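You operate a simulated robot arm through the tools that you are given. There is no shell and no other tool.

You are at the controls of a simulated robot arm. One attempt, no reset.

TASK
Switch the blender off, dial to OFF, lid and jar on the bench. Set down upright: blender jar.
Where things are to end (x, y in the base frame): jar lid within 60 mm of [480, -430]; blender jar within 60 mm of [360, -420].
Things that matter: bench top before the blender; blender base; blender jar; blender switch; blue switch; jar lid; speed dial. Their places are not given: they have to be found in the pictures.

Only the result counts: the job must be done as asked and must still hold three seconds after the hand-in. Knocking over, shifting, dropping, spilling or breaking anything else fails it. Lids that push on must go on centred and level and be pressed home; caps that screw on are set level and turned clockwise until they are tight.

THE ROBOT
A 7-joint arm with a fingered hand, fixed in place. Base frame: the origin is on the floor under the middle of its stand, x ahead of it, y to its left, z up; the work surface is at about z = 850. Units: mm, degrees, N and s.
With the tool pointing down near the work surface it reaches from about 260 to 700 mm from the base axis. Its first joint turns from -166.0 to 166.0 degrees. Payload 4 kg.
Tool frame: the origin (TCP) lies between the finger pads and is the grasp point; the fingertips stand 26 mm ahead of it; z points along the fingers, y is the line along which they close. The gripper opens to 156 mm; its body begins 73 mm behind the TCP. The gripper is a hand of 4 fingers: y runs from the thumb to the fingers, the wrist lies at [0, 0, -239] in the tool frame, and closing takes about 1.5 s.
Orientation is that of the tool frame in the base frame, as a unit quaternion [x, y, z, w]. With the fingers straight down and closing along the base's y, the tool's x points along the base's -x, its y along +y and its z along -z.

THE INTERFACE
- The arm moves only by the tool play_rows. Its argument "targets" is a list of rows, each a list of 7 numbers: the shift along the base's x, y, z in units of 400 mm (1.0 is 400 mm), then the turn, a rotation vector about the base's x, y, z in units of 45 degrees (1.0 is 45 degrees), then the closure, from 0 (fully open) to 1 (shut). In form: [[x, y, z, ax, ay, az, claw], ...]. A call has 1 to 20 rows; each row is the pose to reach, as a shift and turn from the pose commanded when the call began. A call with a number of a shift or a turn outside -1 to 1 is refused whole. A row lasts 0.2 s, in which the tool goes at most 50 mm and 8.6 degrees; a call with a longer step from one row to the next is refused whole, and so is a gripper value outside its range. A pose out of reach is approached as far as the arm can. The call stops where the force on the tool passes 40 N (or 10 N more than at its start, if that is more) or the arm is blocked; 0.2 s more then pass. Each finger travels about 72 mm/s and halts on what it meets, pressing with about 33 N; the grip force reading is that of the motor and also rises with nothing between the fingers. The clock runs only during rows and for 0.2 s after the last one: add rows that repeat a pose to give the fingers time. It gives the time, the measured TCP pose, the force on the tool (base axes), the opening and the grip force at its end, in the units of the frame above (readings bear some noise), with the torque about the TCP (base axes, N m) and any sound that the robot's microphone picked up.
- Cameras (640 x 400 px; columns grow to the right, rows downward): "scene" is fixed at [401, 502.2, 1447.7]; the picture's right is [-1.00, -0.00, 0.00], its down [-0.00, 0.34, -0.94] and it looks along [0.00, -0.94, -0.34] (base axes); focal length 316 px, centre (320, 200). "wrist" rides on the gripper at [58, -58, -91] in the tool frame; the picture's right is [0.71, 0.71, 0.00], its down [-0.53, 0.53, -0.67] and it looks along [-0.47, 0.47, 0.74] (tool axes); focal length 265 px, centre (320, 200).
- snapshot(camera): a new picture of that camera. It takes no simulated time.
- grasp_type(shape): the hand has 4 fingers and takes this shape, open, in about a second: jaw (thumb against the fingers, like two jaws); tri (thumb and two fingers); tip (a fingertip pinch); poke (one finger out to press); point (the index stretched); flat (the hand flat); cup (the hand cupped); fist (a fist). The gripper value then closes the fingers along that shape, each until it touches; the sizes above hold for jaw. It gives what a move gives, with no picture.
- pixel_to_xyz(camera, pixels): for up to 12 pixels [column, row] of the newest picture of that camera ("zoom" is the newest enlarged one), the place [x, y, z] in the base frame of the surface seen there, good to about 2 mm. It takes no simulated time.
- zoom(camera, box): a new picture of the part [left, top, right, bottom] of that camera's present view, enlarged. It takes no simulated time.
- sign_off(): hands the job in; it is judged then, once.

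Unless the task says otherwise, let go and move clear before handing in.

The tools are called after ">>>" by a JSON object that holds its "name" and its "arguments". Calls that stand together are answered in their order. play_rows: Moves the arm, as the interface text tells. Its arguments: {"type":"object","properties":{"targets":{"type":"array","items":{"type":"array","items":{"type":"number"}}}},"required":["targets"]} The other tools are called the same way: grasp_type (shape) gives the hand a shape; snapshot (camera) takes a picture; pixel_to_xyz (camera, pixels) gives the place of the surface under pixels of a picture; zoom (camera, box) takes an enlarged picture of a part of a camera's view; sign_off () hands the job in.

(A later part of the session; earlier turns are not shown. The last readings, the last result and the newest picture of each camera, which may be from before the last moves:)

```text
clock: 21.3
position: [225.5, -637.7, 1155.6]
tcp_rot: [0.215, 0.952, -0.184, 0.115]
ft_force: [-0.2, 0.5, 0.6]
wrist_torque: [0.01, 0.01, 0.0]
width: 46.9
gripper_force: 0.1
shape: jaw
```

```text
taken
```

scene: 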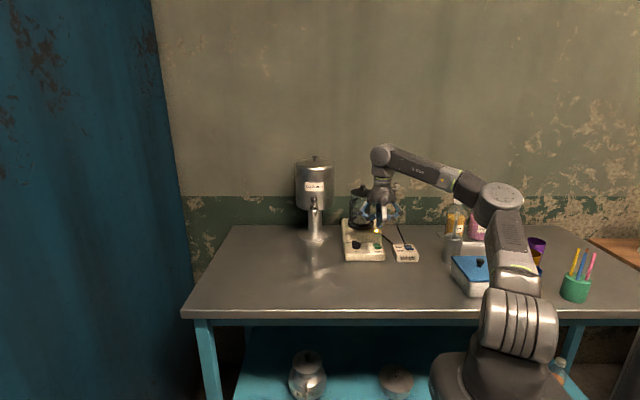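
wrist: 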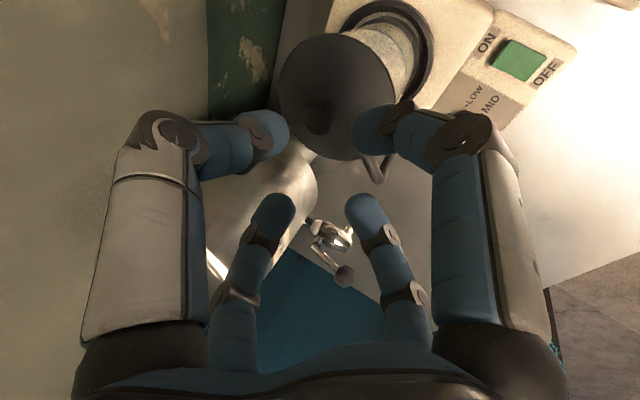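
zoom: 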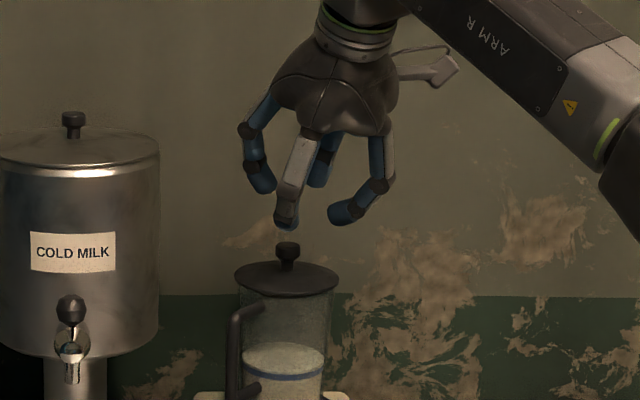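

The knob appears at (318, 118) in the wrist view, right on the tool axis. I'll descend along the tool axis to the grasp pose.

>>> {"name": "play_rows", "arguments": {"targets": [[0.0053, -0.0141, -0.0324, 0, 0, 0, 0.7], [0.0106, -0.0282, -0.0648, 0, 0, 0, 0.7], [0.0142, -0.0377, -0.0863, 0, 0, 0, 0.7], [0.0178, -0.0471, -0.1079, 0, 0, 0, 0.7], [0.0195, -0.0518, -0.1187, 0, 0, 0, 0.7], [0.0213, -0.0565, -0.1295, 0, 0, 0, 0.7], [0.0213, -0.0565, -0.1295, 0, 0, 0, 0.7]]}}

>>> {"name": "zoom", "arguments": {"camera": "scene", "box": [340, 150, 400, 210]}}

>>> {"name": "snapshot", "arguments": {"camera": "wrist"}}

```text
clock: 22.9
position: [234.5, -660.4, 1105.4]
tcp_rot: [0.215, 0.952, -0.183, 0.115]
ft_force: [0.7, 0.7, 0.2]
wrist_torque: [0.0, 0.04, 0.01]
width: 47.1
gripper_force: 0.1
shape: jaw
```

```text
6.67 times, centred on (370, 180) of scene
```

zoom: 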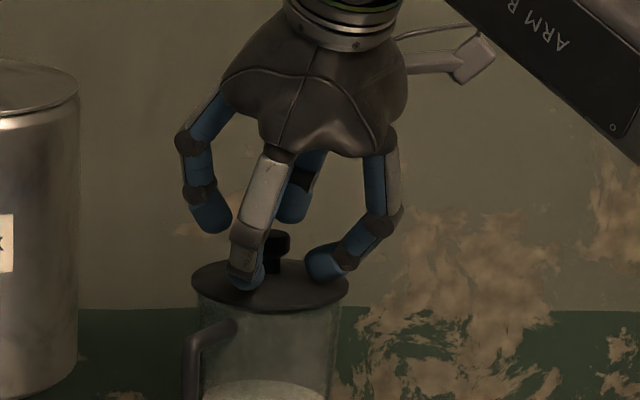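

```text
taken
```

wrist: 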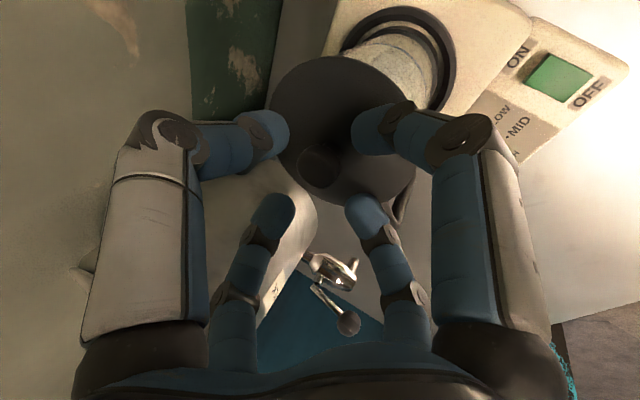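

The knob sits centred between the four fingertips (wrist 320, 165). I'll close the fingers on it.

>>> {"name": "play_rows", "arguments": {"targets": [[0, 0, 0, 0, 0, 0, 0.8], [0, 0, 0, 0, 0, 0, 0.9], [0, 0, 0, 0, 0, 0, 1], [0, 0, 0, 0, 0, 0, 1], [0, 0, 0, 0, 0, 0, 1], [0, 0, 0, 0, 0, 0, 1]]}}

>>> {"name": "zoom", "arguments": {"camera": "scene", "box": [340, 150, 400, 210]}}

>>> {"name": "snapshot", "arguments": {"camera": "wrist"}}

```text
clock: 24.3
position: [234.8, -658.5, 1106.6]
tcp_rot: [0.215, 0.952, -0.184, 0.116]
ft_force: [0.2, -4.2, 8.1]
wrist_torque: [-0.27, 0.08, 0.03]
width: 17.4
gripper_force: 33.3
shape: jaw
```

```text
6.67 times, centred on (370, 180) of scene
```

zoom: 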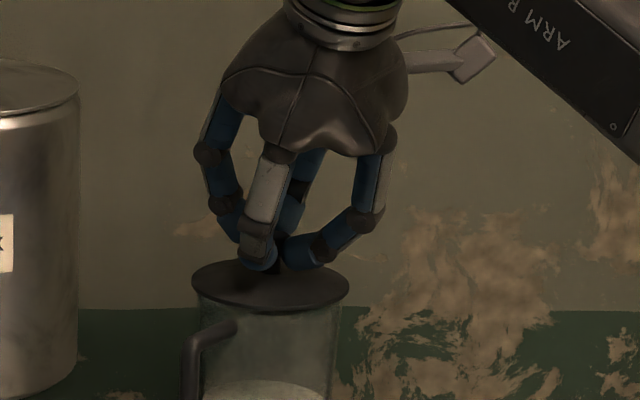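

```text
taken
```

wrist: 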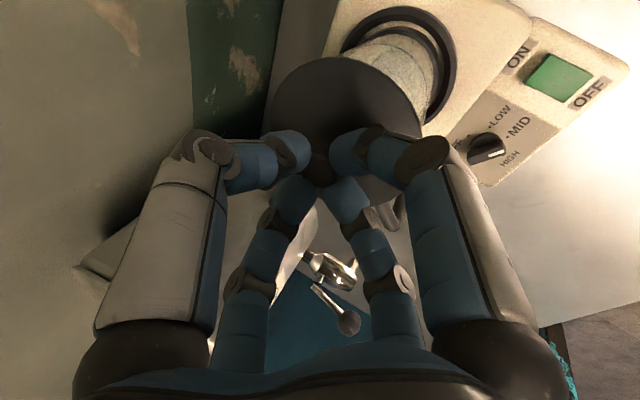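

The fingers hold the knob (width 17.4 mm, grip 33 N). I'll lift straight up slowly.

>>> {"name": "play_rows", "arguments": {"targets": [[0, 0, 0.01, 0, 0, 0, 1], [0, 0, 0.02, 0, 0, 0, 1], [0, 0, 0.03, 0, 0, 0, 1], [0, 0, 0.04, 0, 0, 0, 1], [0, 0, 0.05, 0, 0, 0, 1]]}}

>>> {"name": "zoom", "arguments": {"camera": "scene", "box": [340, 150, 400, 230]}}

```text
clock: 25.5
position: [235.9, -659.4, 1124.8]
tcp_rot: [0.214, 0.952, -0.184, 0.115]
ft_force: [-0.6, -0.4, -0.8]
wrist_torque: [-0.01, -0.01, 0.01]
width: 16.4
gripper_force: 33.2
shape: jaw
```

```text
5.00 times, centred on (370, 190) of scene
```

zoom: 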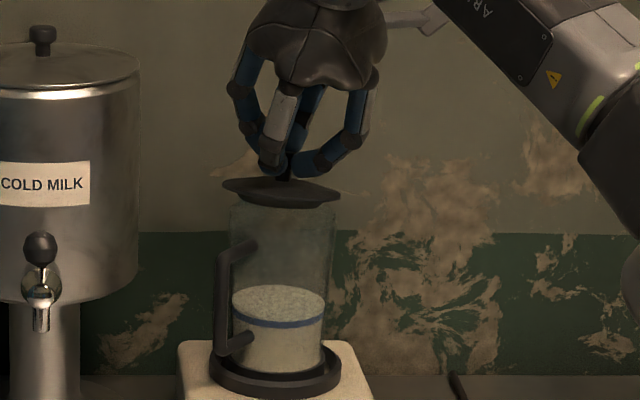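

The lid has come off cleanly (a little tilted in the fingers, to be settled at set-down). I'll raise it a bit more, bring it forward off the jar, then across toward (480, -430).

>>> {"name": "play_rows", "arguments": {"targets": [[0, 0, 0.02, 0, 0, 0, 1], [0, 0.02, 0.04, 0, 0, 0, 1], [0, 0.07, 0.05, 0, 0, 0, 1], [0, 0.14, 0.05, 0, 0, 0, 1], [0, 0.21, 0.05, 0, 0, 0, 1], [0, 0.28, 0.05, 0, 0, 0, 1], [0.02, 0.35, 0.05, 0, 0, 0, 1], [0.08, 0.4, 0.04, 0, 0, 0, 1], [0.15, 0.43, 0.03, 0, 0, 0, 1], [0.22, 0.46, 0.02, 0, 0, 0, 1], [0.29, 0.49, 0.01, 0, 0, 0, 1], [0.36, 0.52, 0, 0, 0, 0, 1], [0.43, 0.54, -0.02, 0, 0, 0, 1], [0.5, 0.56, -0.04, 0, 0, 0, 1], [0.56, 0.58, -0.06, 0, 0, 0, 1], [0.605, 0.59, -0.08, 0, 0, 0, 1], [0.605, 0.59, -0.08, 0, 0, 0, 1]]}}

>>> {"name": "snapshot", "arguments": {"camera": "scene"}}

>>> {"name": "zoom", "arguments": {"camera": "scene", "box": [250, 150, 350, 250]}}

>>> {"name": "snapshot", "arguments": {"camera": "wrist"}}

```text
clock: 29.1
position: [476.4, -422.8, 1093.1]
tcp_rot: [0.215, 0.952, -0.184, 0.116]
ft_force: [0.5, -0.1, -0.6]
wrist_torque: [0.01, 0.03, -0.03]
width: 16.0
gripper_force: 32.8
shape: jaw
```

```text
taken
```

scene: 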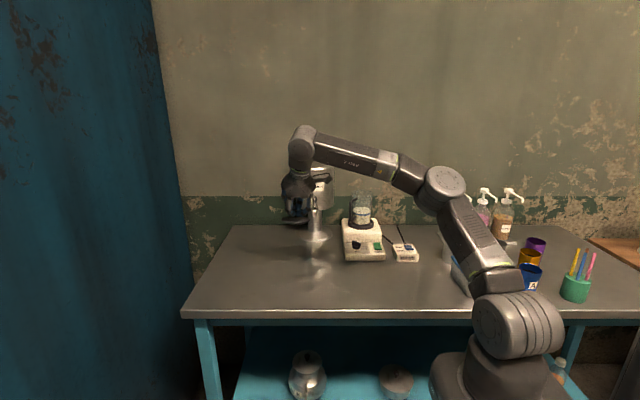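

```text
4.00 times, centred on (300, 200) of scene
```

zoom: 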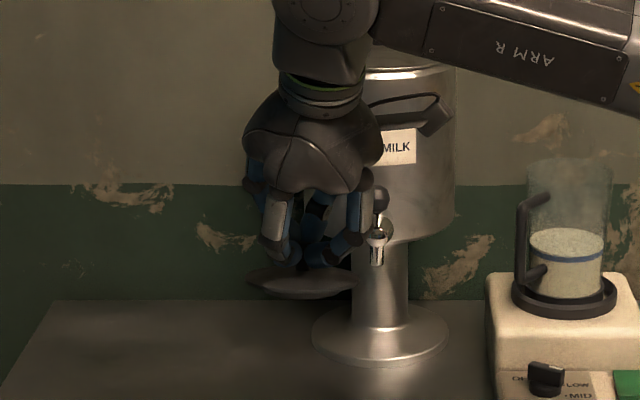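

```text
taken
```

wrist: 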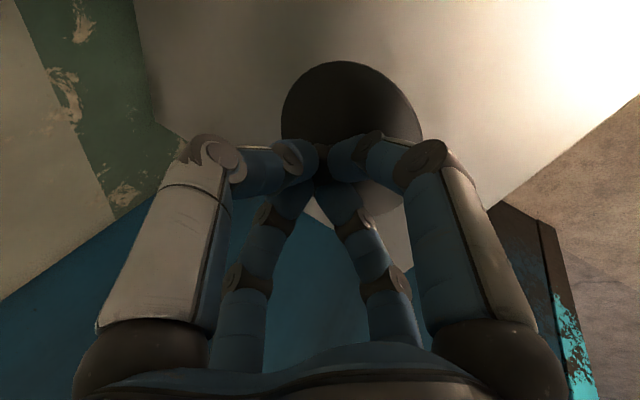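

The lid is in hand above the target, but it looks nearly edge-on in the scene zoom (300, 283), so it is tilted. I'll measure its tilt from both cameras.

>>> {"name": "zoom", "arguments": {"camera": "scene", "box": [280, 200, 330, 235]}}

>>> {"name": "pixel_to_xyz", "arguments": {"camera": "scene", "pixels": [[299, 219], [314, 220], [300, 221], [300, 223], [306, 222], [312, 222], [318, 221], [320, 221]]}}

>>> {"name": "pixel_to_xyz", "arguments": {"camera": "wrist", "pixels": [[290, 110], [310, 75], [340, 70], [380, 85], [410, 115], [340, 110], [415, 130], [385, 195], [300, 120], [370, 120]]}}

```text
11.43 times, centred on (305, 218) of scene
```

zoom: 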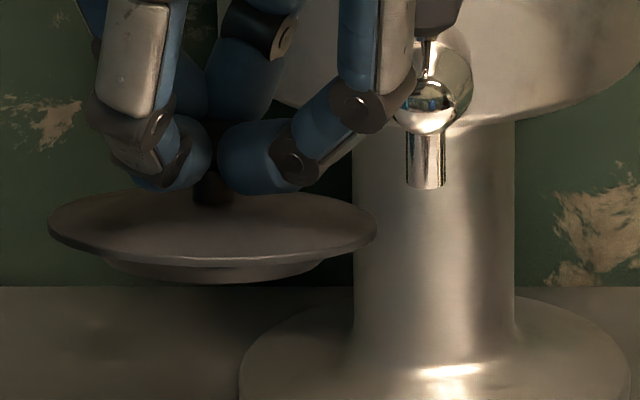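

```text
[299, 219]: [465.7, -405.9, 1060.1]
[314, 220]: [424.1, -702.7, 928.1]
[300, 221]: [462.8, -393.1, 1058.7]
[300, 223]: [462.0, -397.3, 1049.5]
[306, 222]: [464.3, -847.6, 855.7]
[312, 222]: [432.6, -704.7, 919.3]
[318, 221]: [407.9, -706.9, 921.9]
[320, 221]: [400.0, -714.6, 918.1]
```

```text
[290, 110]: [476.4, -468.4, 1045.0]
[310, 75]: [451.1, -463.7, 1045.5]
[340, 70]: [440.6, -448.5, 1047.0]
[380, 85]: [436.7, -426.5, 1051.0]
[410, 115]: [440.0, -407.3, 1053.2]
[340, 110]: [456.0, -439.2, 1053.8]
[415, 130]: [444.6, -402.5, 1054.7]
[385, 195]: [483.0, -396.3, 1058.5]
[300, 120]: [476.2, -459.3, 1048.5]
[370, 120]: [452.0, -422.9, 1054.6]
```

The lid's rim rises from z 1045 (back) to 1059 (front), i.e. ~10° tilt about x. I'll turn the hand -10° about x (and +2° about y) to level it, then check.

>>> {"name": "play_rows", "arguments": {"targets": [[0, 0, 0, -0.115, 0.025, 0, 1], [0, 0, 0, -0.23, 0.05, 0, 1], [0, 0, 0, -0.23, 0.05, 0, 1]]}}

>>> {"name": "zoom", "arguments": {"camera": "scene", "box": [280, 200, 330, 235]}}

>>> {"name": "pixel_to_xyz", "arguments": {"camera": "zoom", "pixels": [[60, 230], [370, 230], [215, 250], [215, 262], [215, 230], [100, 250], [330, 250], [215, 280], [150, 240], [280, 240]]}}

>>> {"name": "snapshot", "arguments": {"camera": "wrist"}}

>>> {"name": "pixel_to_xyz", "arguments": {"camera": "wrist", "pixels": [[290, 110], [310, 75], [340, 70], [380, 85], [410, 115], [340, 110], [415, 130], [300, 120], [370, 120]]}}

```text
clock: 29.9
position: [476.3, -424.0, 1094.7]
tcp_rot: [0.199, 0.934, -0.274, 0.116]
ft_force: [-0.3, -0.1, -1.5]
wrist_torque: [-0.01, 0.01, -0.01]
width: 16.2
gripper_force: 33.0
shape: jaw
```

```text
11.43 times, centred on (305, 218) of scene
```

zoom: 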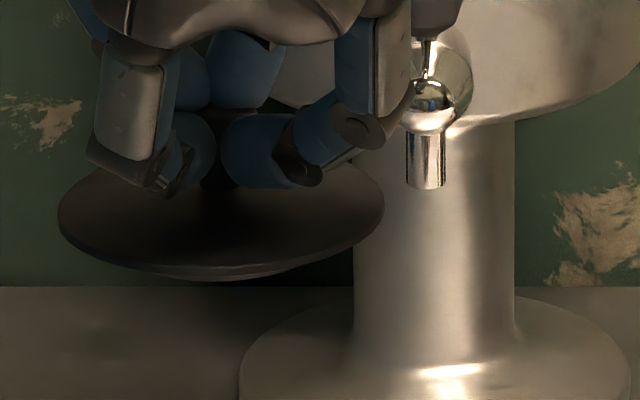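

```text
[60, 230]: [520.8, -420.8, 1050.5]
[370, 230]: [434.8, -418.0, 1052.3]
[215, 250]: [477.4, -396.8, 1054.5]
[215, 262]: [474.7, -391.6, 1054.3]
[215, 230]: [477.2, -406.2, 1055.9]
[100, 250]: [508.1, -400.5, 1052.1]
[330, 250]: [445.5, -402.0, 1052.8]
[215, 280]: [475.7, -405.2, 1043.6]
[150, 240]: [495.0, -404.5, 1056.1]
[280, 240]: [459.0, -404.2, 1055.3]
```

```text
taken
```

wrist: 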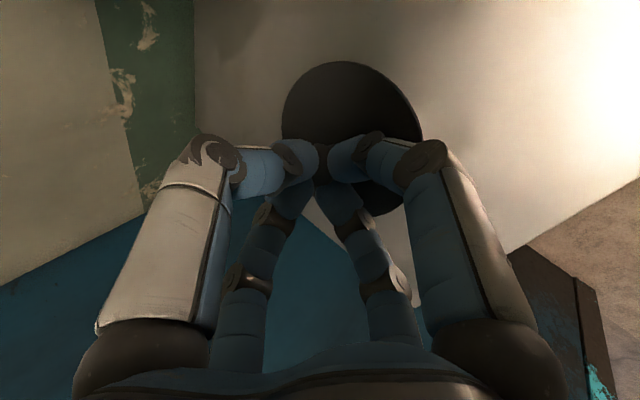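

```text
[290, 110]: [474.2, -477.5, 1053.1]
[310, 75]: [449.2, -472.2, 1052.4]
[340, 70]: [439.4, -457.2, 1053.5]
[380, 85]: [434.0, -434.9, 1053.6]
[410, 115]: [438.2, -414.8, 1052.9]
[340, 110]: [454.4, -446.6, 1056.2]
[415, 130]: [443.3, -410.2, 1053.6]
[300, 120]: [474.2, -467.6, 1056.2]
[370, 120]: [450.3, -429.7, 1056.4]
```

The lid is level now (rim z 1052–1054 all round, centre about (478, -435)). I'll lower it to the bench, shifting 10 mm in +x for clearance, and creep at the end.

>>> {"name": "play_rows", "arguments": {"targets": [[0.01, 0, -0.08, 0, 0, 0, 1], [0.02, 0, -0.17, 0, 0, 0, 1], [0.025, 0, -0.26, 0, 0, 0, 1], [0.025, 0, -0.34, 0, 0, 0, 1], [0.025, 0, -0.4, 0, 0, 0, 1], [0.025, 0, -0.43, 0, 0, 0, 1], [0.025, 0, -0.44, 0, 0, 0, 1], [0.025, 0, -0.4475, 0, 0, 0, 1], [0.025, 0, -0.455, 0, 0, 0, 1]]}}

>>> {"name": "zoom", "arguments": {"camera": "scene", "box": [260, 235, 340, 300]}}

```text
clock: 31.9
position: [485.9, -424.4, 911.7]
tcp_rot: [0.199, 0.934, -0.273, 0.116]
ft_force: [0.1, -0.4, -0.4]
wrist_torque: [0.01, -0.01, 0.04]
width: 16.0
gripper_force: 33.5
shape: jaw
```

```text
6.15 times, centred on (300, 268) of scene
```

zoom: 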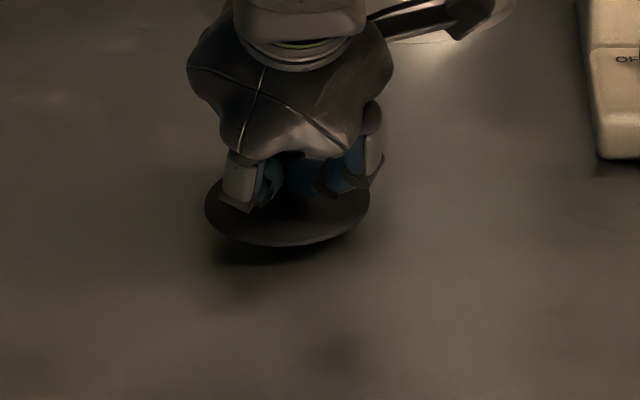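

The lid's shadow at (260, 255) shows it is still a little above the bench. I'll creep down in 2 mm steps until there is contact.

>>> {"name": "play_rows", "arguments": {"targets": [[0, 0, -0.005, 0, 0, 0, 1], [0, 0, -0.01, 0, 0, 0, 1], [0, 0, -0.015, 0, 0, 0, 1], [0, 0, -0.02, 0, 0, 0, 1]]}}

>>> {"name": "zoom", "arguments": {"camera": "scene", "box": [280, 250, 320, 290]}}

>>> {"name": "pixel_to_xyz", "arguments": {"camera": "zoom", "pixels": [[130, 180], [330, 180], [220, 210], [220, 222], [180, 210], [280, 210], [220, 240], [220, 250], [220, 260]]}}

```text
clock: 32.9
position: [487.5, -424.2, 903.7]
tcp_rot: [0.199, 0.934, -0.273, 0.116]
ft_force: [0.3, -0.2, -0.9]
wrist_torque: [-0.03, 0.0, 0.02]
width: 16.1
gripper_force: 33.2
shape: jaw
```

```text
10.00 times, centred on (300, 270) of scene
```

zoom: 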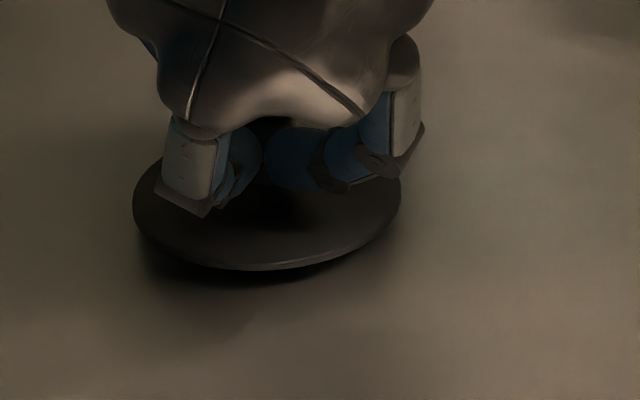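

```text
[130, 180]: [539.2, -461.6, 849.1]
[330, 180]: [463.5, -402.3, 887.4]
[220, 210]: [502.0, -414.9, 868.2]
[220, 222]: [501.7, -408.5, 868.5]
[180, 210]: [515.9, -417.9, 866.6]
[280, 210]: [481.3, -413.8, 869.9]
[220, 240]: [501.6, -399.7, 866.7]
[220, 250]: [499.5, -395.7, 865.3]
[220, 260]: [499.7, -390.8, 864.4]
```

The rim is at z ≈ 865, so the plug should be a few millimetres off the bench. I'll continue creeping down.

>>> {"name": "play_rows", "arguments": {"targets": [[0, 0, -0.003, 0, 0, 0, 1], [0, 0, -0.006, 0, 0, 0, 1], [0, 0, -0.009, 0, 0, 0, 1], [0, 0, -0.012, 0, 0, 0, 1]]}}

```text
clock: 33.9
position: [487.6, -422.3, 902.4]
tcp_rot: [0.2, 0.933, -0.274, 0.118]
ft_force: [-2.9, 6.6, 27.2]
wrist_torque: [-0.58, -0.05, -0.06]
width: 16.4
gripper_force: 33.3
shape: jaw
```

Contact: 27 N upward, so the lid is on the bench. I'll relax 2 mm and open the fingers to about 50 mm.

>>> {"name": "play_rows", "arguments": {"targets": [[0, 0, 0.006, 0, 0, 0, 1], [0, 0, 0.006, 0, 0, 0, 0.93], [0, 0, 0.006, 0, 0, 0, 0.85], [0, 0, 0.006, 0, 0, 0, 0.75], [0, 0, 0.006, 0, 0, 0, 0.68], [0, 0, 0.006, 0, 0, 0, 0.68], [0, 0, 0.006, 0, 0, 0, 0.68]]}}

>>> {"name": "zoom", "arguments": {"camera": "scene", "box": [280, 250, 320, 290]}}

>>> {"name": "snapshot", "arguments": {"camera": "wrist"}}

```text
clock: 35.5
position: [486.3, -423.2, 900.8]
tcp_rot: [0.199, 0.934, -0.273, 0.116]
ft_force: [0.0, -0.9, 0.9]
wrist_torque: [0.02, 0.0, 0.0]
width: 49.4
gripper_force: 0.1
shape: jaw
```

```text
10.00 times, centred on (300, 270) of scene
```

zoom: 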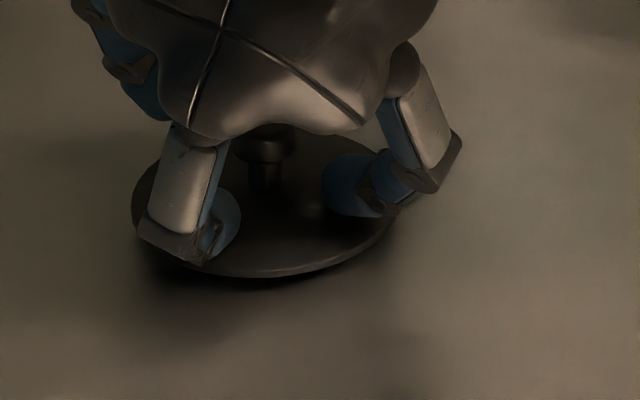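

```text
taken
```

wrist: 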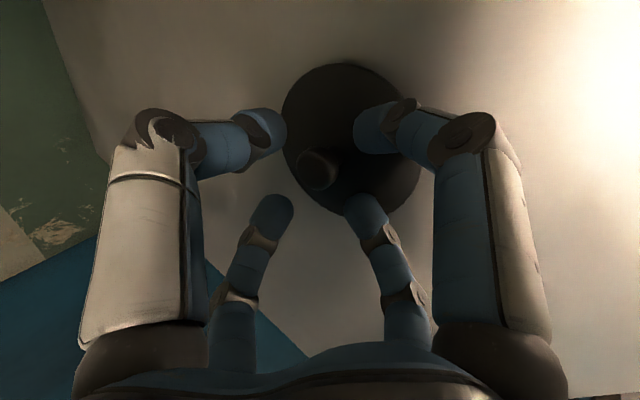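

The lid stands on the bench with the knob free between the fingers. I'll withdraw along the tool axis.

>>> {"name": "play_rows", "arguments": {"targets": [[-0.0068, 0.0348, 0.0515, 0, 0, 0, 0.68], [-0.0135, 0.0695, 0.103, 0, 0, 0, 0.68], [-0.027, 0.139, 0.206, 0, 0, 0, 0.68], [-0.04, 0.17, 0.3, 0, 0, 0, 0.68], [-0.06, 0.17, 0.38, 0, 0, 0, 0.68], [-0.06, 0.17, 0.38, 0, 0, 0, 0.68]]}}

>>> {"name": "snapshot", "arguments": {"camera": "scene"}}

>>> {"name": "zoom", "arguments": {"camera": "scene", "box": [270, 240, 330, 290]}}

>>> {"name": "pixel_to_xyz", "arguments": {"camera": "zoom", "pixels": [[225, 180], [150, 210], [330, 210], [240, 260], [240, 190]]}}

```text
clock: 36.9
position: [461.5, -356.3, 1054.0]
tcp_rot: [0.2, 0.934, -0.273, 0.116]
ft_force: [0.6, 0.2, -1.1]
wrist_torque: [-0.04, 0.0, -0.01]
width: 49.9
gripper_force: 0.0
shape: jaw
```

```text
taken
```

scene: 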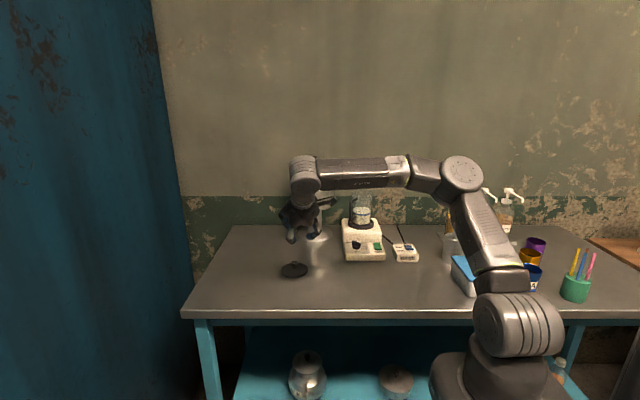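

```text
8.00 times, centred on (300, 265) of scene
```

zoom: 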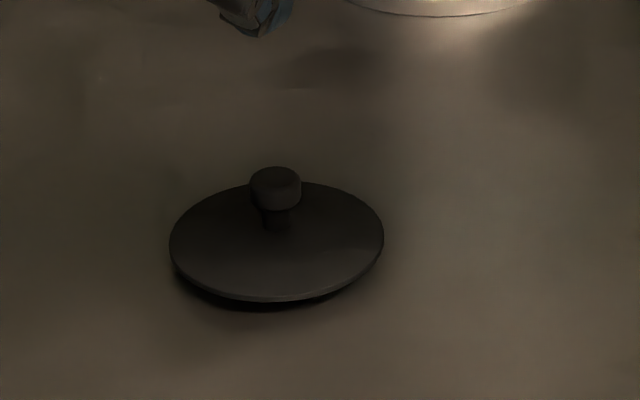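

```text
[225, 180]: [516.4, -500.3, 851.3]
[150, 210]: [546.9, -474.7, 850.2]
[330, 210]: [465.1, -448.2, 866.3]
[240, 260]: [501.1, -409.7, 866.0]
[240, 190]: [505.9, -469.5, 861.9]
```

The lid rests level at about (488, -432). Now the jar: I'll measure its rim, wall and handle with the lid off.

>>> {"name": "zoom", "arguments": {"camera": "scene", "box": [342, 188, 382, 236]}}

>>> {"name": "pixel_to_xyz", "arguments": {"camera": "zoom", "pixels": [[240, 60], [240, 95], [300, 80], [380, 80], [330, 110], [330, 180], [330, 240], [240, 90], [260, 100], [235, 180], [255, 250], [330, 320]]}}

```text
8.33 times, centred on (362, 212) of scene
```

zoom: 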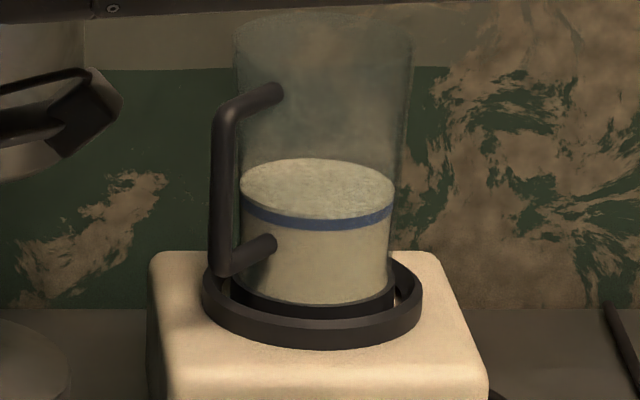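

```text
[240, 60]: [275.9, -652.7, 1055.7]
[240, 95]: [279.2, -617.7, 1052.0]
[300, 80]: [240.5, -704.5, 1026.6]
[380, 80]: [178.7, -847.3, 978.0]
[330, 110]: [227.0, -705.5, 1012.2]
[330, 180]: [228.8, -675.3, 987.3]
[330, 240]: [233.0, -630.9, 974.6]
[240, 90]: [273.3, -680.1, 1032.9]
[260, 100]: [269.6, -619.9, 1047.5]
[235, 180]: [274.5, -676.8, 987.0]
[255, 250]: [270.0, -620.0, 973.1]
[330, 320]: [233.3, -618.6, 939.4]
```

The jar flares toward the top (radius ~42 at the rim z ≈ 1063, ~38 at z 1010), and the handle points to azimuth ~49°. I'll turn the hand to an 18° outward tilt with a 4.5° yaw so the fingers straddle the handle, and move to in front of the jar.

>>> {"name": "play_rows", "arguments": {"targets": [[-0.073, -0.045, 0.02, 0.0373, 0.0358, 0.0738, 0.5], [-0.146, -0.09, 0.04, 0.0745, 0.0717, 0.1476, 0.4], [-0.22, -0.135, 0.06, 0.1118, 0.1075, 0.2213, 0.3], [-0.293, -0.18, 0.08, 0.1491, 0.1433, 0.2951, 0.15], [-0.366, -0.224, 0.1, 0.1864, 0.1791, 0.3689, 0.15], [-0.44, -0.27, 0.12, 0.2236, 0.215, 0.4427, 0.15], [-0.513, -0.314, 0.13, 0.2609, 0.2508, 0.5164, 0.15], [-0.586, -0.359, 0.14, 0.2982, 0.2866, 0.5902, 0.15], [-0.586, -0.359, 0.14, 0.2982, 0.2866, 0.5902, 0.15]]}}

>>> {"name": "zoom", "arguments": {"camera": "scene", "box": [330, 130, 430, 250]}}

>>> {"name": "snapshot", "arguments": {"camera": "wrist"}}

```text
clock: 38.9
position: [227.7, -500.1, 1108.0]
tcp_rot: [-0.039, 0.987, -0.148, 0.048]
ft_force: [0.0, 1.2, 0.0]
wrist_torque: [-0.01, 0.0, -0.02]
width: 132.3
gripper_force: 0.0
shape: jaw
```

```text
3.33 times, centred on (380, 190) of scene
```

zoom: 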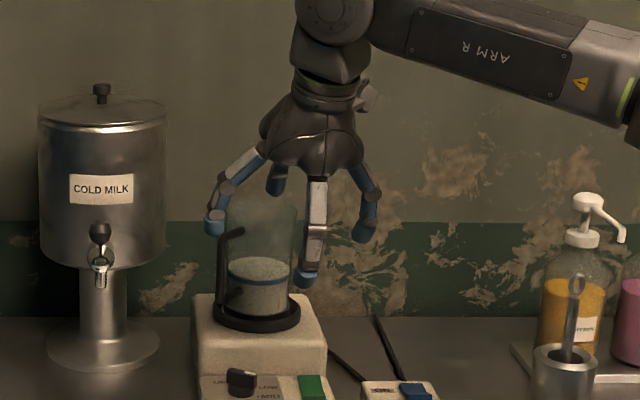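

```text
taken
```

wrist: 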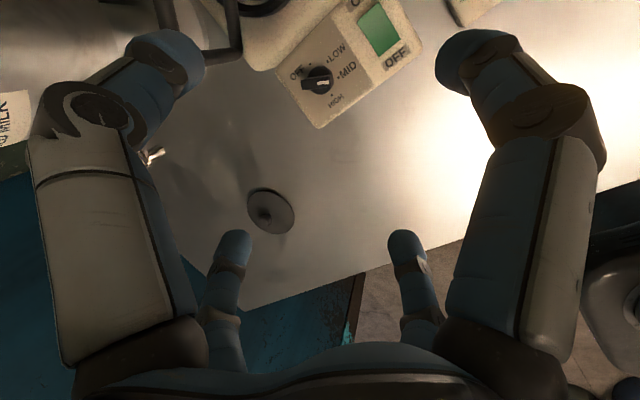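

The orientation is as planned. I'll move in over the jar, ending about 62 mm above the grasp pose, and check the alignment.

>>> {"name": "play_rows", "arguments": {"targets": [[0, -0.087, -0.005, 0, 0, 0, 0.15], [0, -0.174, -0.01, 0, 0, 0, 0.15], [0, -0.26, -0.015, 0, 0, 0, 0.15], [-0.002, -0.347, -0.02, 0, 0, 0, 0.15], [0.007, -0.375, -0.05, 0, 0, 0, 0.15], [0.0165, -0.3985, -0.08, 0, 0, 0, 0.15], [0.0165, -0.3985, -0.08, 0, 0, 0, 0.15]]}}

>>> {"name": "zoom", "arguments": {"camera": "scene", "box": [330, 140, 400, 240]}}

>>> {"name": "snapshot", "arguments": {"camera": "wrist"}}

```text
clock: 40.5
position: [234.9, -658.1, 1076.7]
tcp_rot: [-0.038, 0.987, -0.149, 0.048]
ft_force: [0.8, 0.3, -0.7]
wrist_torque: [-0.04, -0.01, -0.02]
width: 132.5
gripper_force: 0.1
shape: jaw
```

```text
4.00 times, centred on (365, 190) of scene
```

zoom: 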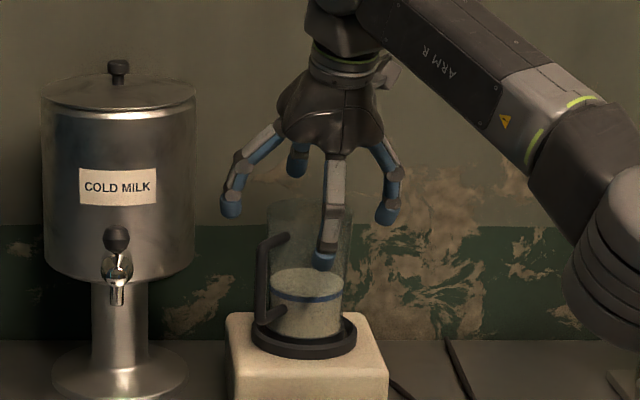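

```text
taken
```

wrist: 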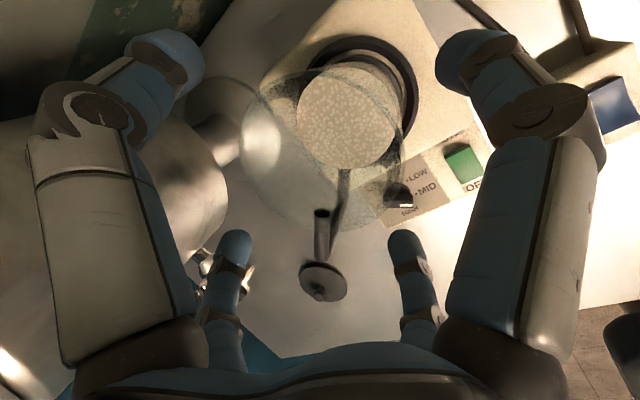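

The handle lies between the two far fingers (wrist 325, 230) and the rim is centred between all four. I'll descend to the grasp height.

>>> {"name": "play_rows", "arguments": {"targets": [[0.001, -0.005, -0.03, 0, 0, 0, 0.15], [0.002, -0.01, -0.06, 0, 0, 0, 0.15], [0.003, -0.014, -0.09, 0, 0, 0, 0.15], [0.004, -0.018, -0.12, 0, 0, 0, 0.15], [0.005, -0.02, -0.145, 0, 0, 0, 0.15], [0.005, -0.022, -0.16, 0, 0, 0, 0.15], [0.005, -0.022, -0.16, 0, 0, 0, 0.15]]}}

>>> {"name": "zoom", "arguments": {"camera": "scene", "box": [330, 150, 400, 240]}}

>>> {"name": "snapshot", "arguments": {"camera": "wrist"}}

```text
clock: 42.1
position: [237.1, -668.0, 1013.2]
tcp_rot: [-0.038, 0.987, -0.15, 0.048]
ft_force: [0.9, -0.2, -1.1]
wrist_torque: [-0.01, 0.01, -0.02]
width: 132.2
gripper_force: 0.0
shape: jaw
```

```text
4.44 times, centred on (365, 195) of scene
```

zoom: 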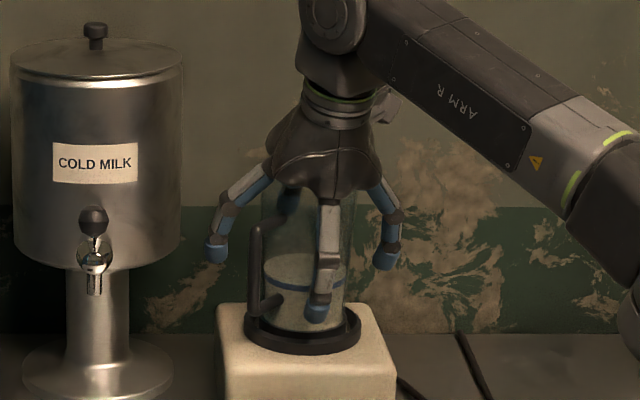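

```text
taken
```

wrist: 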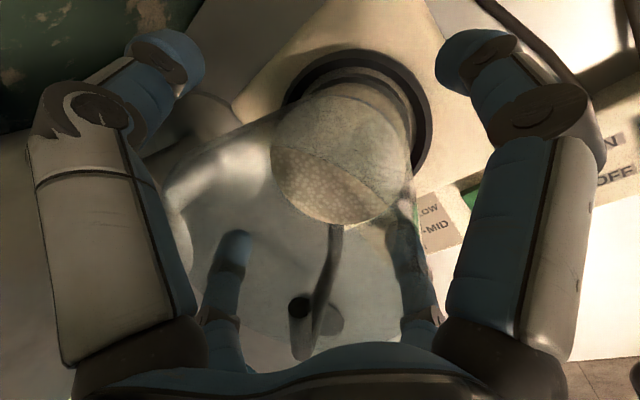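

No contact forces and the jar is well surrounded. I'll close the fingers on it.

>>> {"name": "play_rows", "arguments": {"targets": [[0, 0, 0, 0, 0, 0, 0.25], [0, 0, 0, 0, 0, 0, 0.35], [0, 0, 0, 0, 0, 0, 0.45], [0, 0, 0, 0, 0, 0, 0.55], [0, 0, 0, 0, 0, 0, 0.7], [0, 0, 0, 0, 0, 0, 0.85], [0, 0, 0, 0, 0, 0, 1.0], [0, 0, 0, 0, 0, 0, 1.0]]}}

>>> {"name": "zoom", "arguments": {"camera": "scene", "box": [330, 150, 400, 240]}}

>>> {"name": "snapshot", "arguments": {"camera": "wrist"}}

```text
clock: 43.9
position: [238.0, -667.1, 1014.3]
tcp_rot: [-0.039, 0.987, -0.15, 0.047]
ft_force: [-0.3, 2.0, 4.5]
wrist_torque: [0.31, 0.12, 0.03]
width: 75.8
gripper_force: 33.0
shape: jaw
```

```text
4.44 times, centred on (365, 195) of scene
```

zoom: 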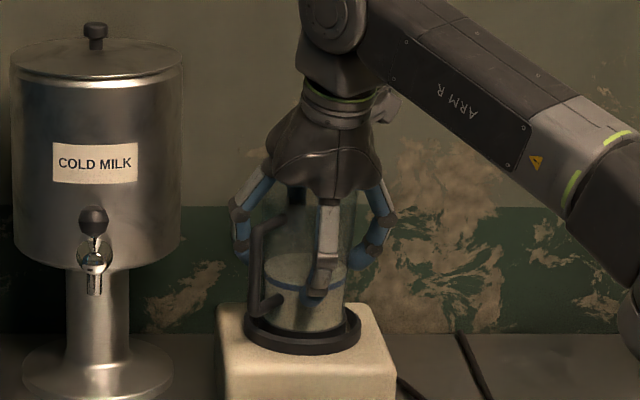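

```text
taken
```

wrist: 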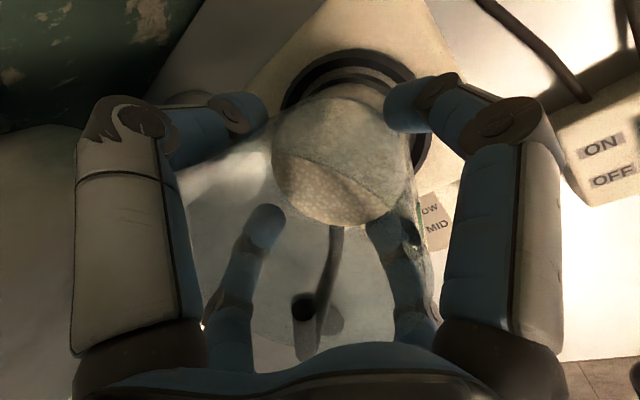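

All four fingers hold the jar (width 75.8 mm, 33 N). I'll lift slowly by 12 mm first and check.

>>> {"name": "play_rows", "arguments": {"targets": [[0, 0, 0.0075, 0, 0, 0, 1], [0, 0, 0.015, 0, 0, 0, 1], [0, 0, 0.0225, 0, 0, 0, 1], [0, 0, 0.03, 0, 0, 0, 1]]}}

>>> {"name": "zoom", "arguments": {"camera": "scene", "box": [335, 170, 395, 245]}}

```text
clock: 44.9
position: [236.6, -666.8, 1025.3]
tcp_rot: [-0.038, 0.987, -0.149, 0.047]
ft_force: [0.2, 1.4, -3.0]
wrist_torque: [0.0, 0.01, -0.01]
width: 75.8
gripper_force: 32.7
shape: jaw
```

```text
5.33 times, centred on (365, 208) of scene
```

zoom: 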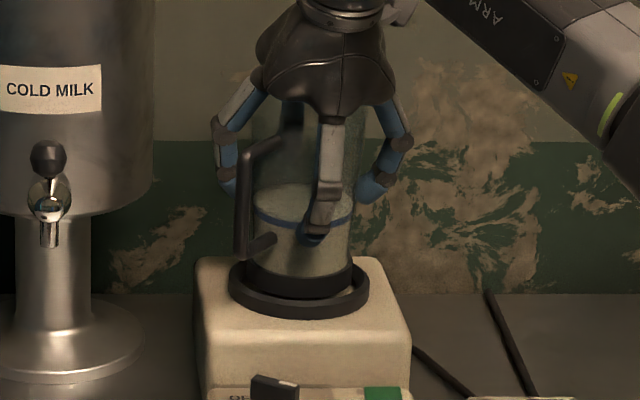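

The jar rises evenly, its dark foot (290, 280) coming out of the ring. I'll lift another 36 mm.

>>> {"name": "play_rows", "arguments": {"targets": [[0, 0, 0.015, 0, 0, 0, 1], [0, 0, 0.03, 0, 0, 0, 1], [0, 0, 0.05, 0, 0, 0, 1], [0, 0, 0.07, 0, 0, 0, 1], [0, 0, 0.09, 0, 0, 0, 1]]}}

>>> {"name": "zoom", "arguments": {"camera": "scene", "box": [335, 170, 395, 245]}}

```text
clock: 46.1
position: [237.3, -666.4, 1062.2]
tcp_rot: [-0.038, 0.987, -0.149, 0.047]
ft_force: [-0.2, 0.1, -3.0]
wrist_torque: [-0.03, 0.04, -0.01]
width: 75.7
gripper_force: 33.0
shape: jaw
```

```text
5.33 times, centred on (365, 208) of scene
```

zoom: 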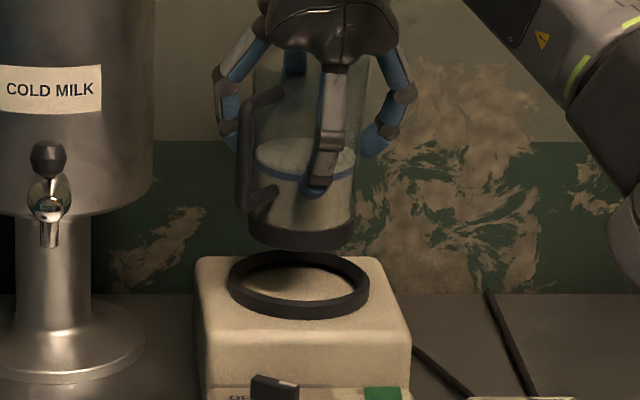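

The jar is clear of the ring and nearly upright. I'll carry it gently forward and across to above (355, -418).

>>> {"name": "play_rows", "arguments": {"targets": [[0, 0.03, 0, 0, 0, 0, 1], [0, 0.075, 0, 0, 0, 0, 1], [0, 0.125, 0, 0, 0, 0, 1], [0, 0.18, 0, 0, 0, 0, 1], [0, 0.235, 0, 0, 0, 0, 1], [0.02, 0.285, 0, 0, 0, 0, 1], [0.055, 0.33, 0, 0, 0, 0, 1], [0.09, 0.375, 0, 0, 0, 0, 1], [0.125, 0.42, 0, 0, 0, 0, 1], [0.16, 0.46, 0, 0, 0, 0, 1], [0.195, 0.5, 0, 0, 0, 0, 1], [0.23, 0.54, 0, 0, 0, 0, 1], [0.26, 0.58, 0, 0, 0, 0, 1], [0.285, 0.61, 0, 0, 0, 0, 1], [0.295, 0.62, 0, 0, 0, 0, 1], [0.295, 0.62, 0, 0, 0, 0, 1]]}}

>>> {"name": "snapshot", "arguments": {"camera": "scene"}}

>>> {"name": "zoom", "arguments": {"camera": "scene", "box": [290, 170, 380, 270]}}

```text
clock: 49.5
position: [354.8, -418.0, 1060.9]
tcp_rot: [-0.039, 0.987, -0.149, 0.047]
ft_force: [-0.9, -0.2, -3.4]
wrist_torque: [-0.01, 0.0, -0.04]
width: 75.2
gripper_force: 32.4
shape: jaw
```

```text
taken
```

scene: 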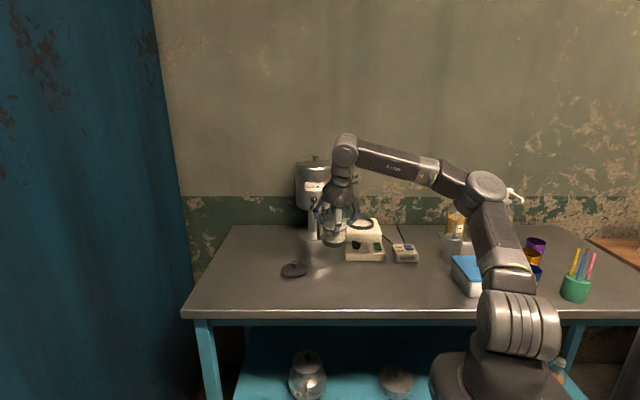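

```text
4.00 times, centred on (335, 220) of scene
```

zoom: 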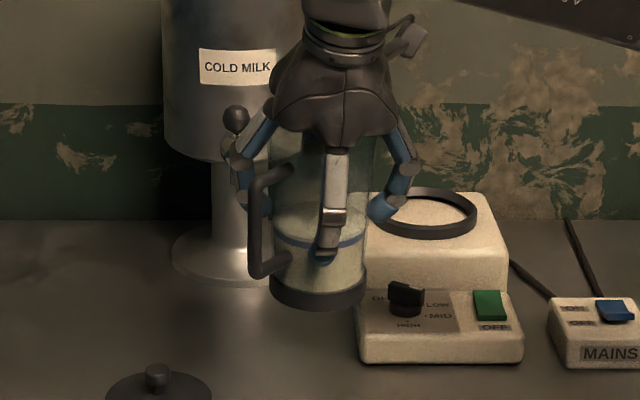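

The jar hangs over the target and looks nearly level. I'll measure its foot and the liquid line for tilt before lowering.

>>> {"name": "zoom", "arguments": {"camera": "scene", "box": [320, 215, 360, 250]}}

>>> {"name": "pixel_to_xyz", "arguments": {"camera": "zoom", "pixels": [[110, 240], [335, 260], [220, 260], [220, 285], [220, 305], [130, 285], [310, 290], [160, 255], [290, 260], [270, 280]]}}

```text
11.43 times, centred on (340, 232) of scene
```

zoom: 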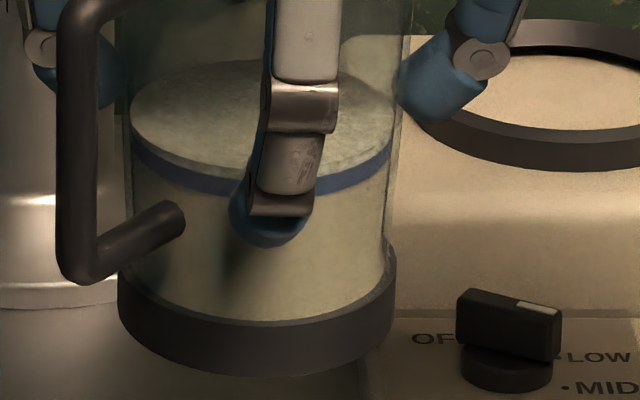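

```text
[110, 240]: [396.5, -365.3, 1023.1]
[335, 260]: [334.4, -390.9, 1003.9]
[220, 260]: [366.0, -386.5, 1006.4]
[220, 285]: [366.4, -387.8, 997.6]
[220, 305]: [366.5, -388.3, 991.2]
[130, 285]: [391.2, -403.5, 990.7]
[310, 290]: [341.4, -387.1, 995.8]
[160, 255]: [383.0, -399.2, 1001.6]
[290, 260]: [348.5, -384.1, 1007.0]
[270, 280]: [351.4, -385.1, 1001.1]
```

I'll query the foot's bottom edge (about (130, 310), (250, 370), (385, 335)) for its height and level.

>>> {"name": "pixel_to_xyz", "arguments": {"camera": "zoom", "pixels": [[122, 300], [140, 340], [190, 365], [250, 373], [310, 368], [360, 348], [390, 322], [140, 300], [250, 330], [380, 290], [160, 320], [340, 320]]}}

```text
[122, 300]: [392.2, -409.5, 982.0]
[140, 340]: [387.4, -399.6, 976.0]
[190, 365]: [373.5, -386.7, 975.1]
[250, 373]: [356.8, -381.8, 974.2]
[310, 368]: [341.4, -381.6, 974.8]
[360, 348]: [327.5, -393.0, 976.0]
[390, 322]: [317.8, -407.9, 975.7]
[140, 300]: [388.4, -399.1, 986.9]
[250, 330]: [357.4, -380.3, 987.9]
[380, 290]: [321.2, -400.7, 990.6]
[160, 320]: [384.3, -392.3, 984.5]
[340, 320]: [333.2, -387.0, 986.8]
```

The foot's bottom edge is level at z ≈ 975 with the centre near (355, -420). I'll lower it 116 mm and then creep to contact.

>>> {"name": "play_rows", "arguments": {"targets": [[0, 0, -0.04, 0, 0, 0, 1], [0, 0, -0.1, 0, 0, 0, 1], [0, 0, -0.16, 0, 0, 0, 1], [0, 0, -0.22, 0, 0, 0, 1], [0, 0, -0.265, 0, 0, 0, 1], [0, 0, -0.285, 0, 0, 0, 1], [0, 0, -0.293, 0, 0, 0, 1], [0, 0, -0.298, 0, 0, 0, 1], [0, 0, -0.303, 0, 0, 0, 1]]}}

>>> {"name": "zoom", "arguments": {"camera": "scene", "box": [305, 225, 365, 285]}}

```text
clock: 51.5
position: [355.0, -418.5, 939.7]
tcp_rot: [-0.039, 0.987, -0.149, 0.047]
ft_force: [-0.8, 0.2, -2.8]
wrist_torque: [0.0, 0.01, 0.02]
width: 75.3
gripper_force: 32.5
shape: jaw
```

```text
6.67 times, centred on (335, 255) of scene
```

zoom: 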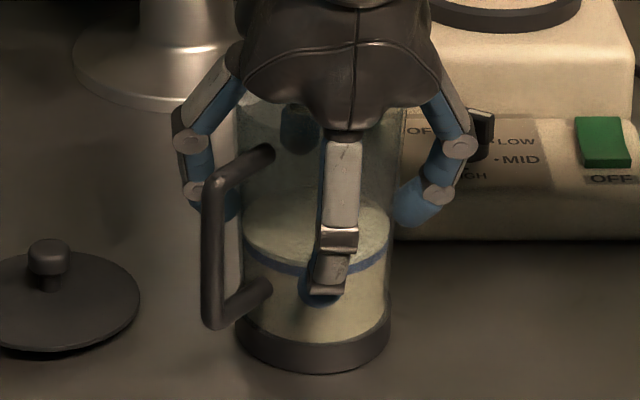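

No contact yet; the foot is a few millimetres above the bench. I'll creep further.

>>> {"name": "play_rows", "arguments": {"targets": [[0, 0, -0.003, 0, 0, 0, 1], [0, 0, -0.006, 0, 0, 0, 1], [0, 0, -0.009, 0, 0, 0, 1]]}}

```text
clock: 52.3
position: [354.4, -418.2, 938.7]
tcp_rot: [-0.038, 0.987, -0.15, 0.048]
ft_force: [-1.2, -0.5, 16.7]
wrist_torque: [0.55, 0.27, 0.05]
width: 75.6
gripper_force: 33.4
shape: jaw
```

Contact at 17 N: the jar stands on the bench. I'll open the fingers slowly.

>>> {"name": "play_rows", "arguments": {"targets": [[0, 0, 0.003, 0, 0, 0, 1], [0, 0, 0.003, 0, 0, 0, 0.6], [0, 0, 0.003, 0, 0, 0, 0.5], [0, 0, 0.003, 0, 0, 0, 0.4], [0, 0, 0.003, 0, 0, 0, 0.3], [0, 0, 0.003, 0, 0, 0, 0.2], [0, 0, 0.003, 0, 0, 0, 0.12], [0, 0, 0.003, 0, 0, 0, 0.12]]}}

>>> {"name": "zoom", "arguments": {"camera": "scene", "box": [300, 220, 370, 290]}}

>>> {"name": "snapshot", "arguments": {"camera": "wrist"}}

```text
clock: 54.1
position: [354.7, -420.0, 937.4]
tcp_rot: [-0.039, 0.987, -0.15, 0.048]
ft_force: [-0.4, 0.0, 0.2]
wrist_torque: [-0.01, -0.01, -0.04]
width: 137.1
gripper_force: 0.0
shape: jaw
```

```text
5.71 times, centred on (335, 255) of scene
```

zoom: 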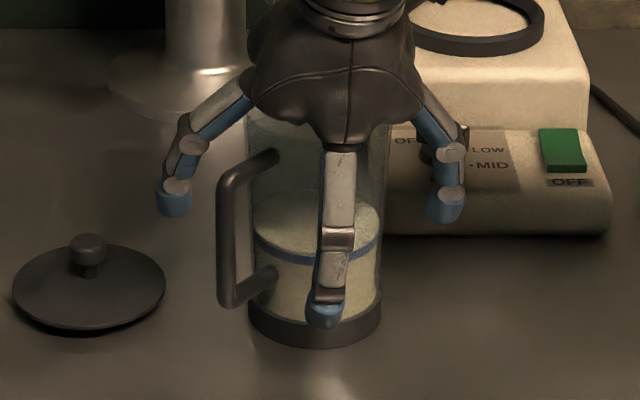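

```text
taken
```

wrist: 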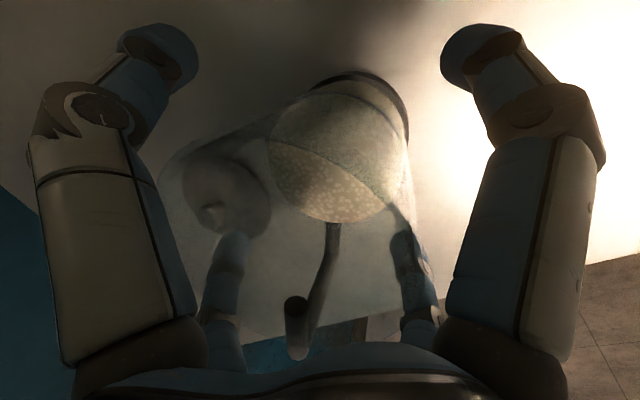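

The jar stands free and upright. I'll raise the hand straight up clear of it.

>>> {"name": "play_rows", "arguments": {"targets": [[0, 0, 0.02, 0, 0, 0, 0.12], [0, 0, 0.06, 0, 0, 0, 0.12], [0, 0, 0.12, 0, 0, 0, 0.12], [0, 0, 0.18, 0, 0, 0, 0.12], [0, 0, 0.26, 0, 0, 0, 0.12], [0, 0, 0.34, 0, 0, 0, 0.12], [0, 0, 0.42, 0, 0, 0, 0.12], [0, 0, 0.42, 0, 0, 0, 0.12]]}}

>>> {"name": "snapshot", "arguments": {"camera": "scene"}}

>>> {"name": "zoom", "arguments": {"camera": "scene", "box": [290, 210, 380, 290]}}

>>> {"name": "snapshot", "arguments": {"camera": "wrist"}}

```text
clock: 55.9
position: [354.9, -418.6, 1106.5]
tcp_rot: [-0.039, 0.987, -0.15, 0.047]
ft_force: [0.6, -0.6, 0.3]
wrist_torque: [0.03, 0.05, 0.01]
width: 137.1
gripper_force: 0.0
shape: jaw
```

```text
taken
```

scene: 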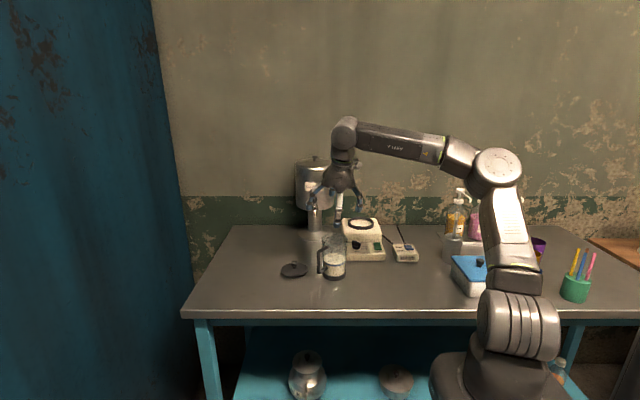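

```text
5.00 times, centred on (335, 250) of scene
```

zoom: 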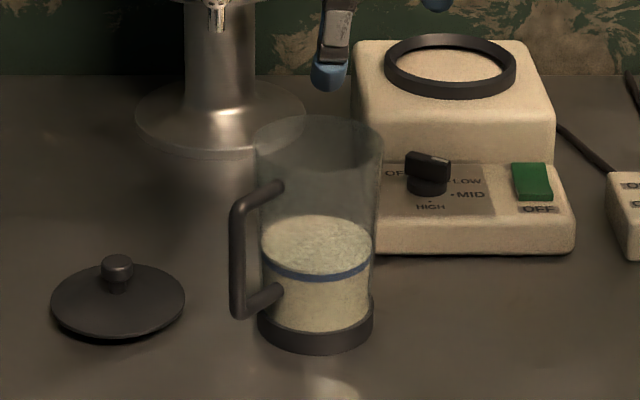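

```text
taken
```

wrist: 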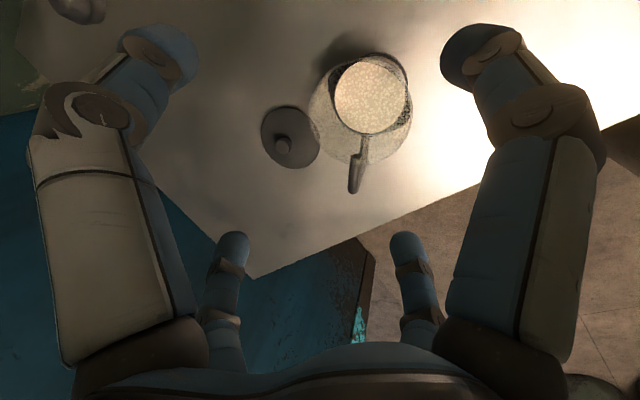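

Jar and lid both stand properly on the bench. Now the dial: I'll straighten the hand to vertical with a -30° yaw (fingers aligned to the bar) and hover above the dial at (265, -550).

>>> {"name": "play_rows", "arguments": {"targets": [[-0.0375, -0.055, 0.0, 0.0676, 0.0027, -0.1267, 0.2], [-0.075, -0.109, -0.02, 0.1352, 0.0055, -0.2534, 0.3], [-0.1125, -0.164, -0.06, 0.2028, 0.0082, -0.3801, 0.4], [-0.15, -0.219, -0.11, 0.2704, 0.011, -0.5068, 0.5], [-0.1875, -0.273, -0.16, 0.338, 0.0137, -0.6335, 0.6], [-0.225, -0.328, -0.215, 0.4056, 0.0165, -0.7602, 0.65], [-0.225, -0.328, -0.215, 0.4056, 0.0165, -0.7602, 0.65], [-0.225, -0.328, -0.215, 0.4056, 0.0165, -0.7602, 0.65]]}}

>>> {"name": "snapshot", "arguments": {"camera": "wrist"}}

>>> {"name": "zoom", "arguments": {"camera": "scene", "box": [320, 180, 420, 270]}}

```text
clock: 57.7
position: [264.9, -550.8, 1017.6]
tcp_rot: [0.26, 0.966, 0.0, 0.001]
ft_force: [0.0, 0.1, -0.5]
wrist_torque: [-0.01, -0.01, 0.0]
width: 54.9
gripper_force: 0.0
shape: jaw
```

```text
taken
```

wrist: 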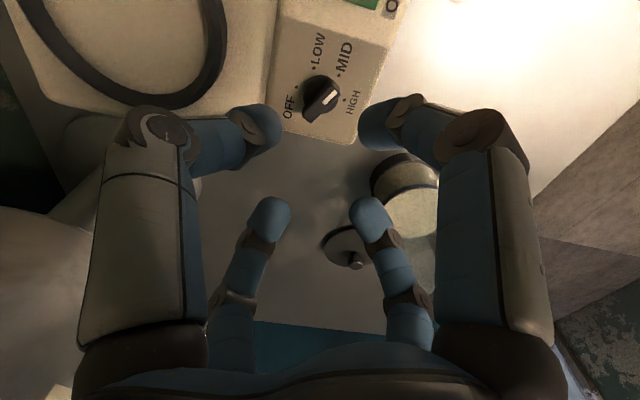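

```text
4.44 times, centred on (370, 225) of scene
```

zoom: 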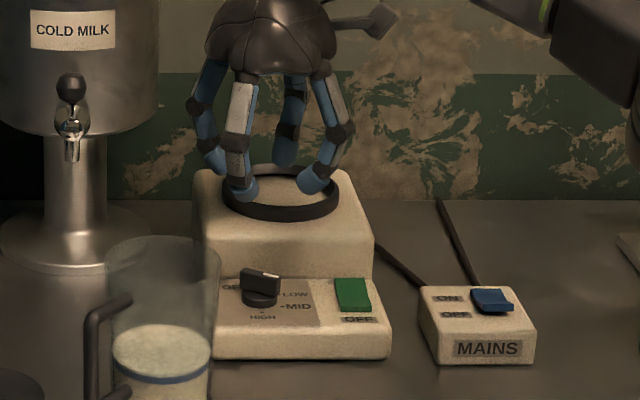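

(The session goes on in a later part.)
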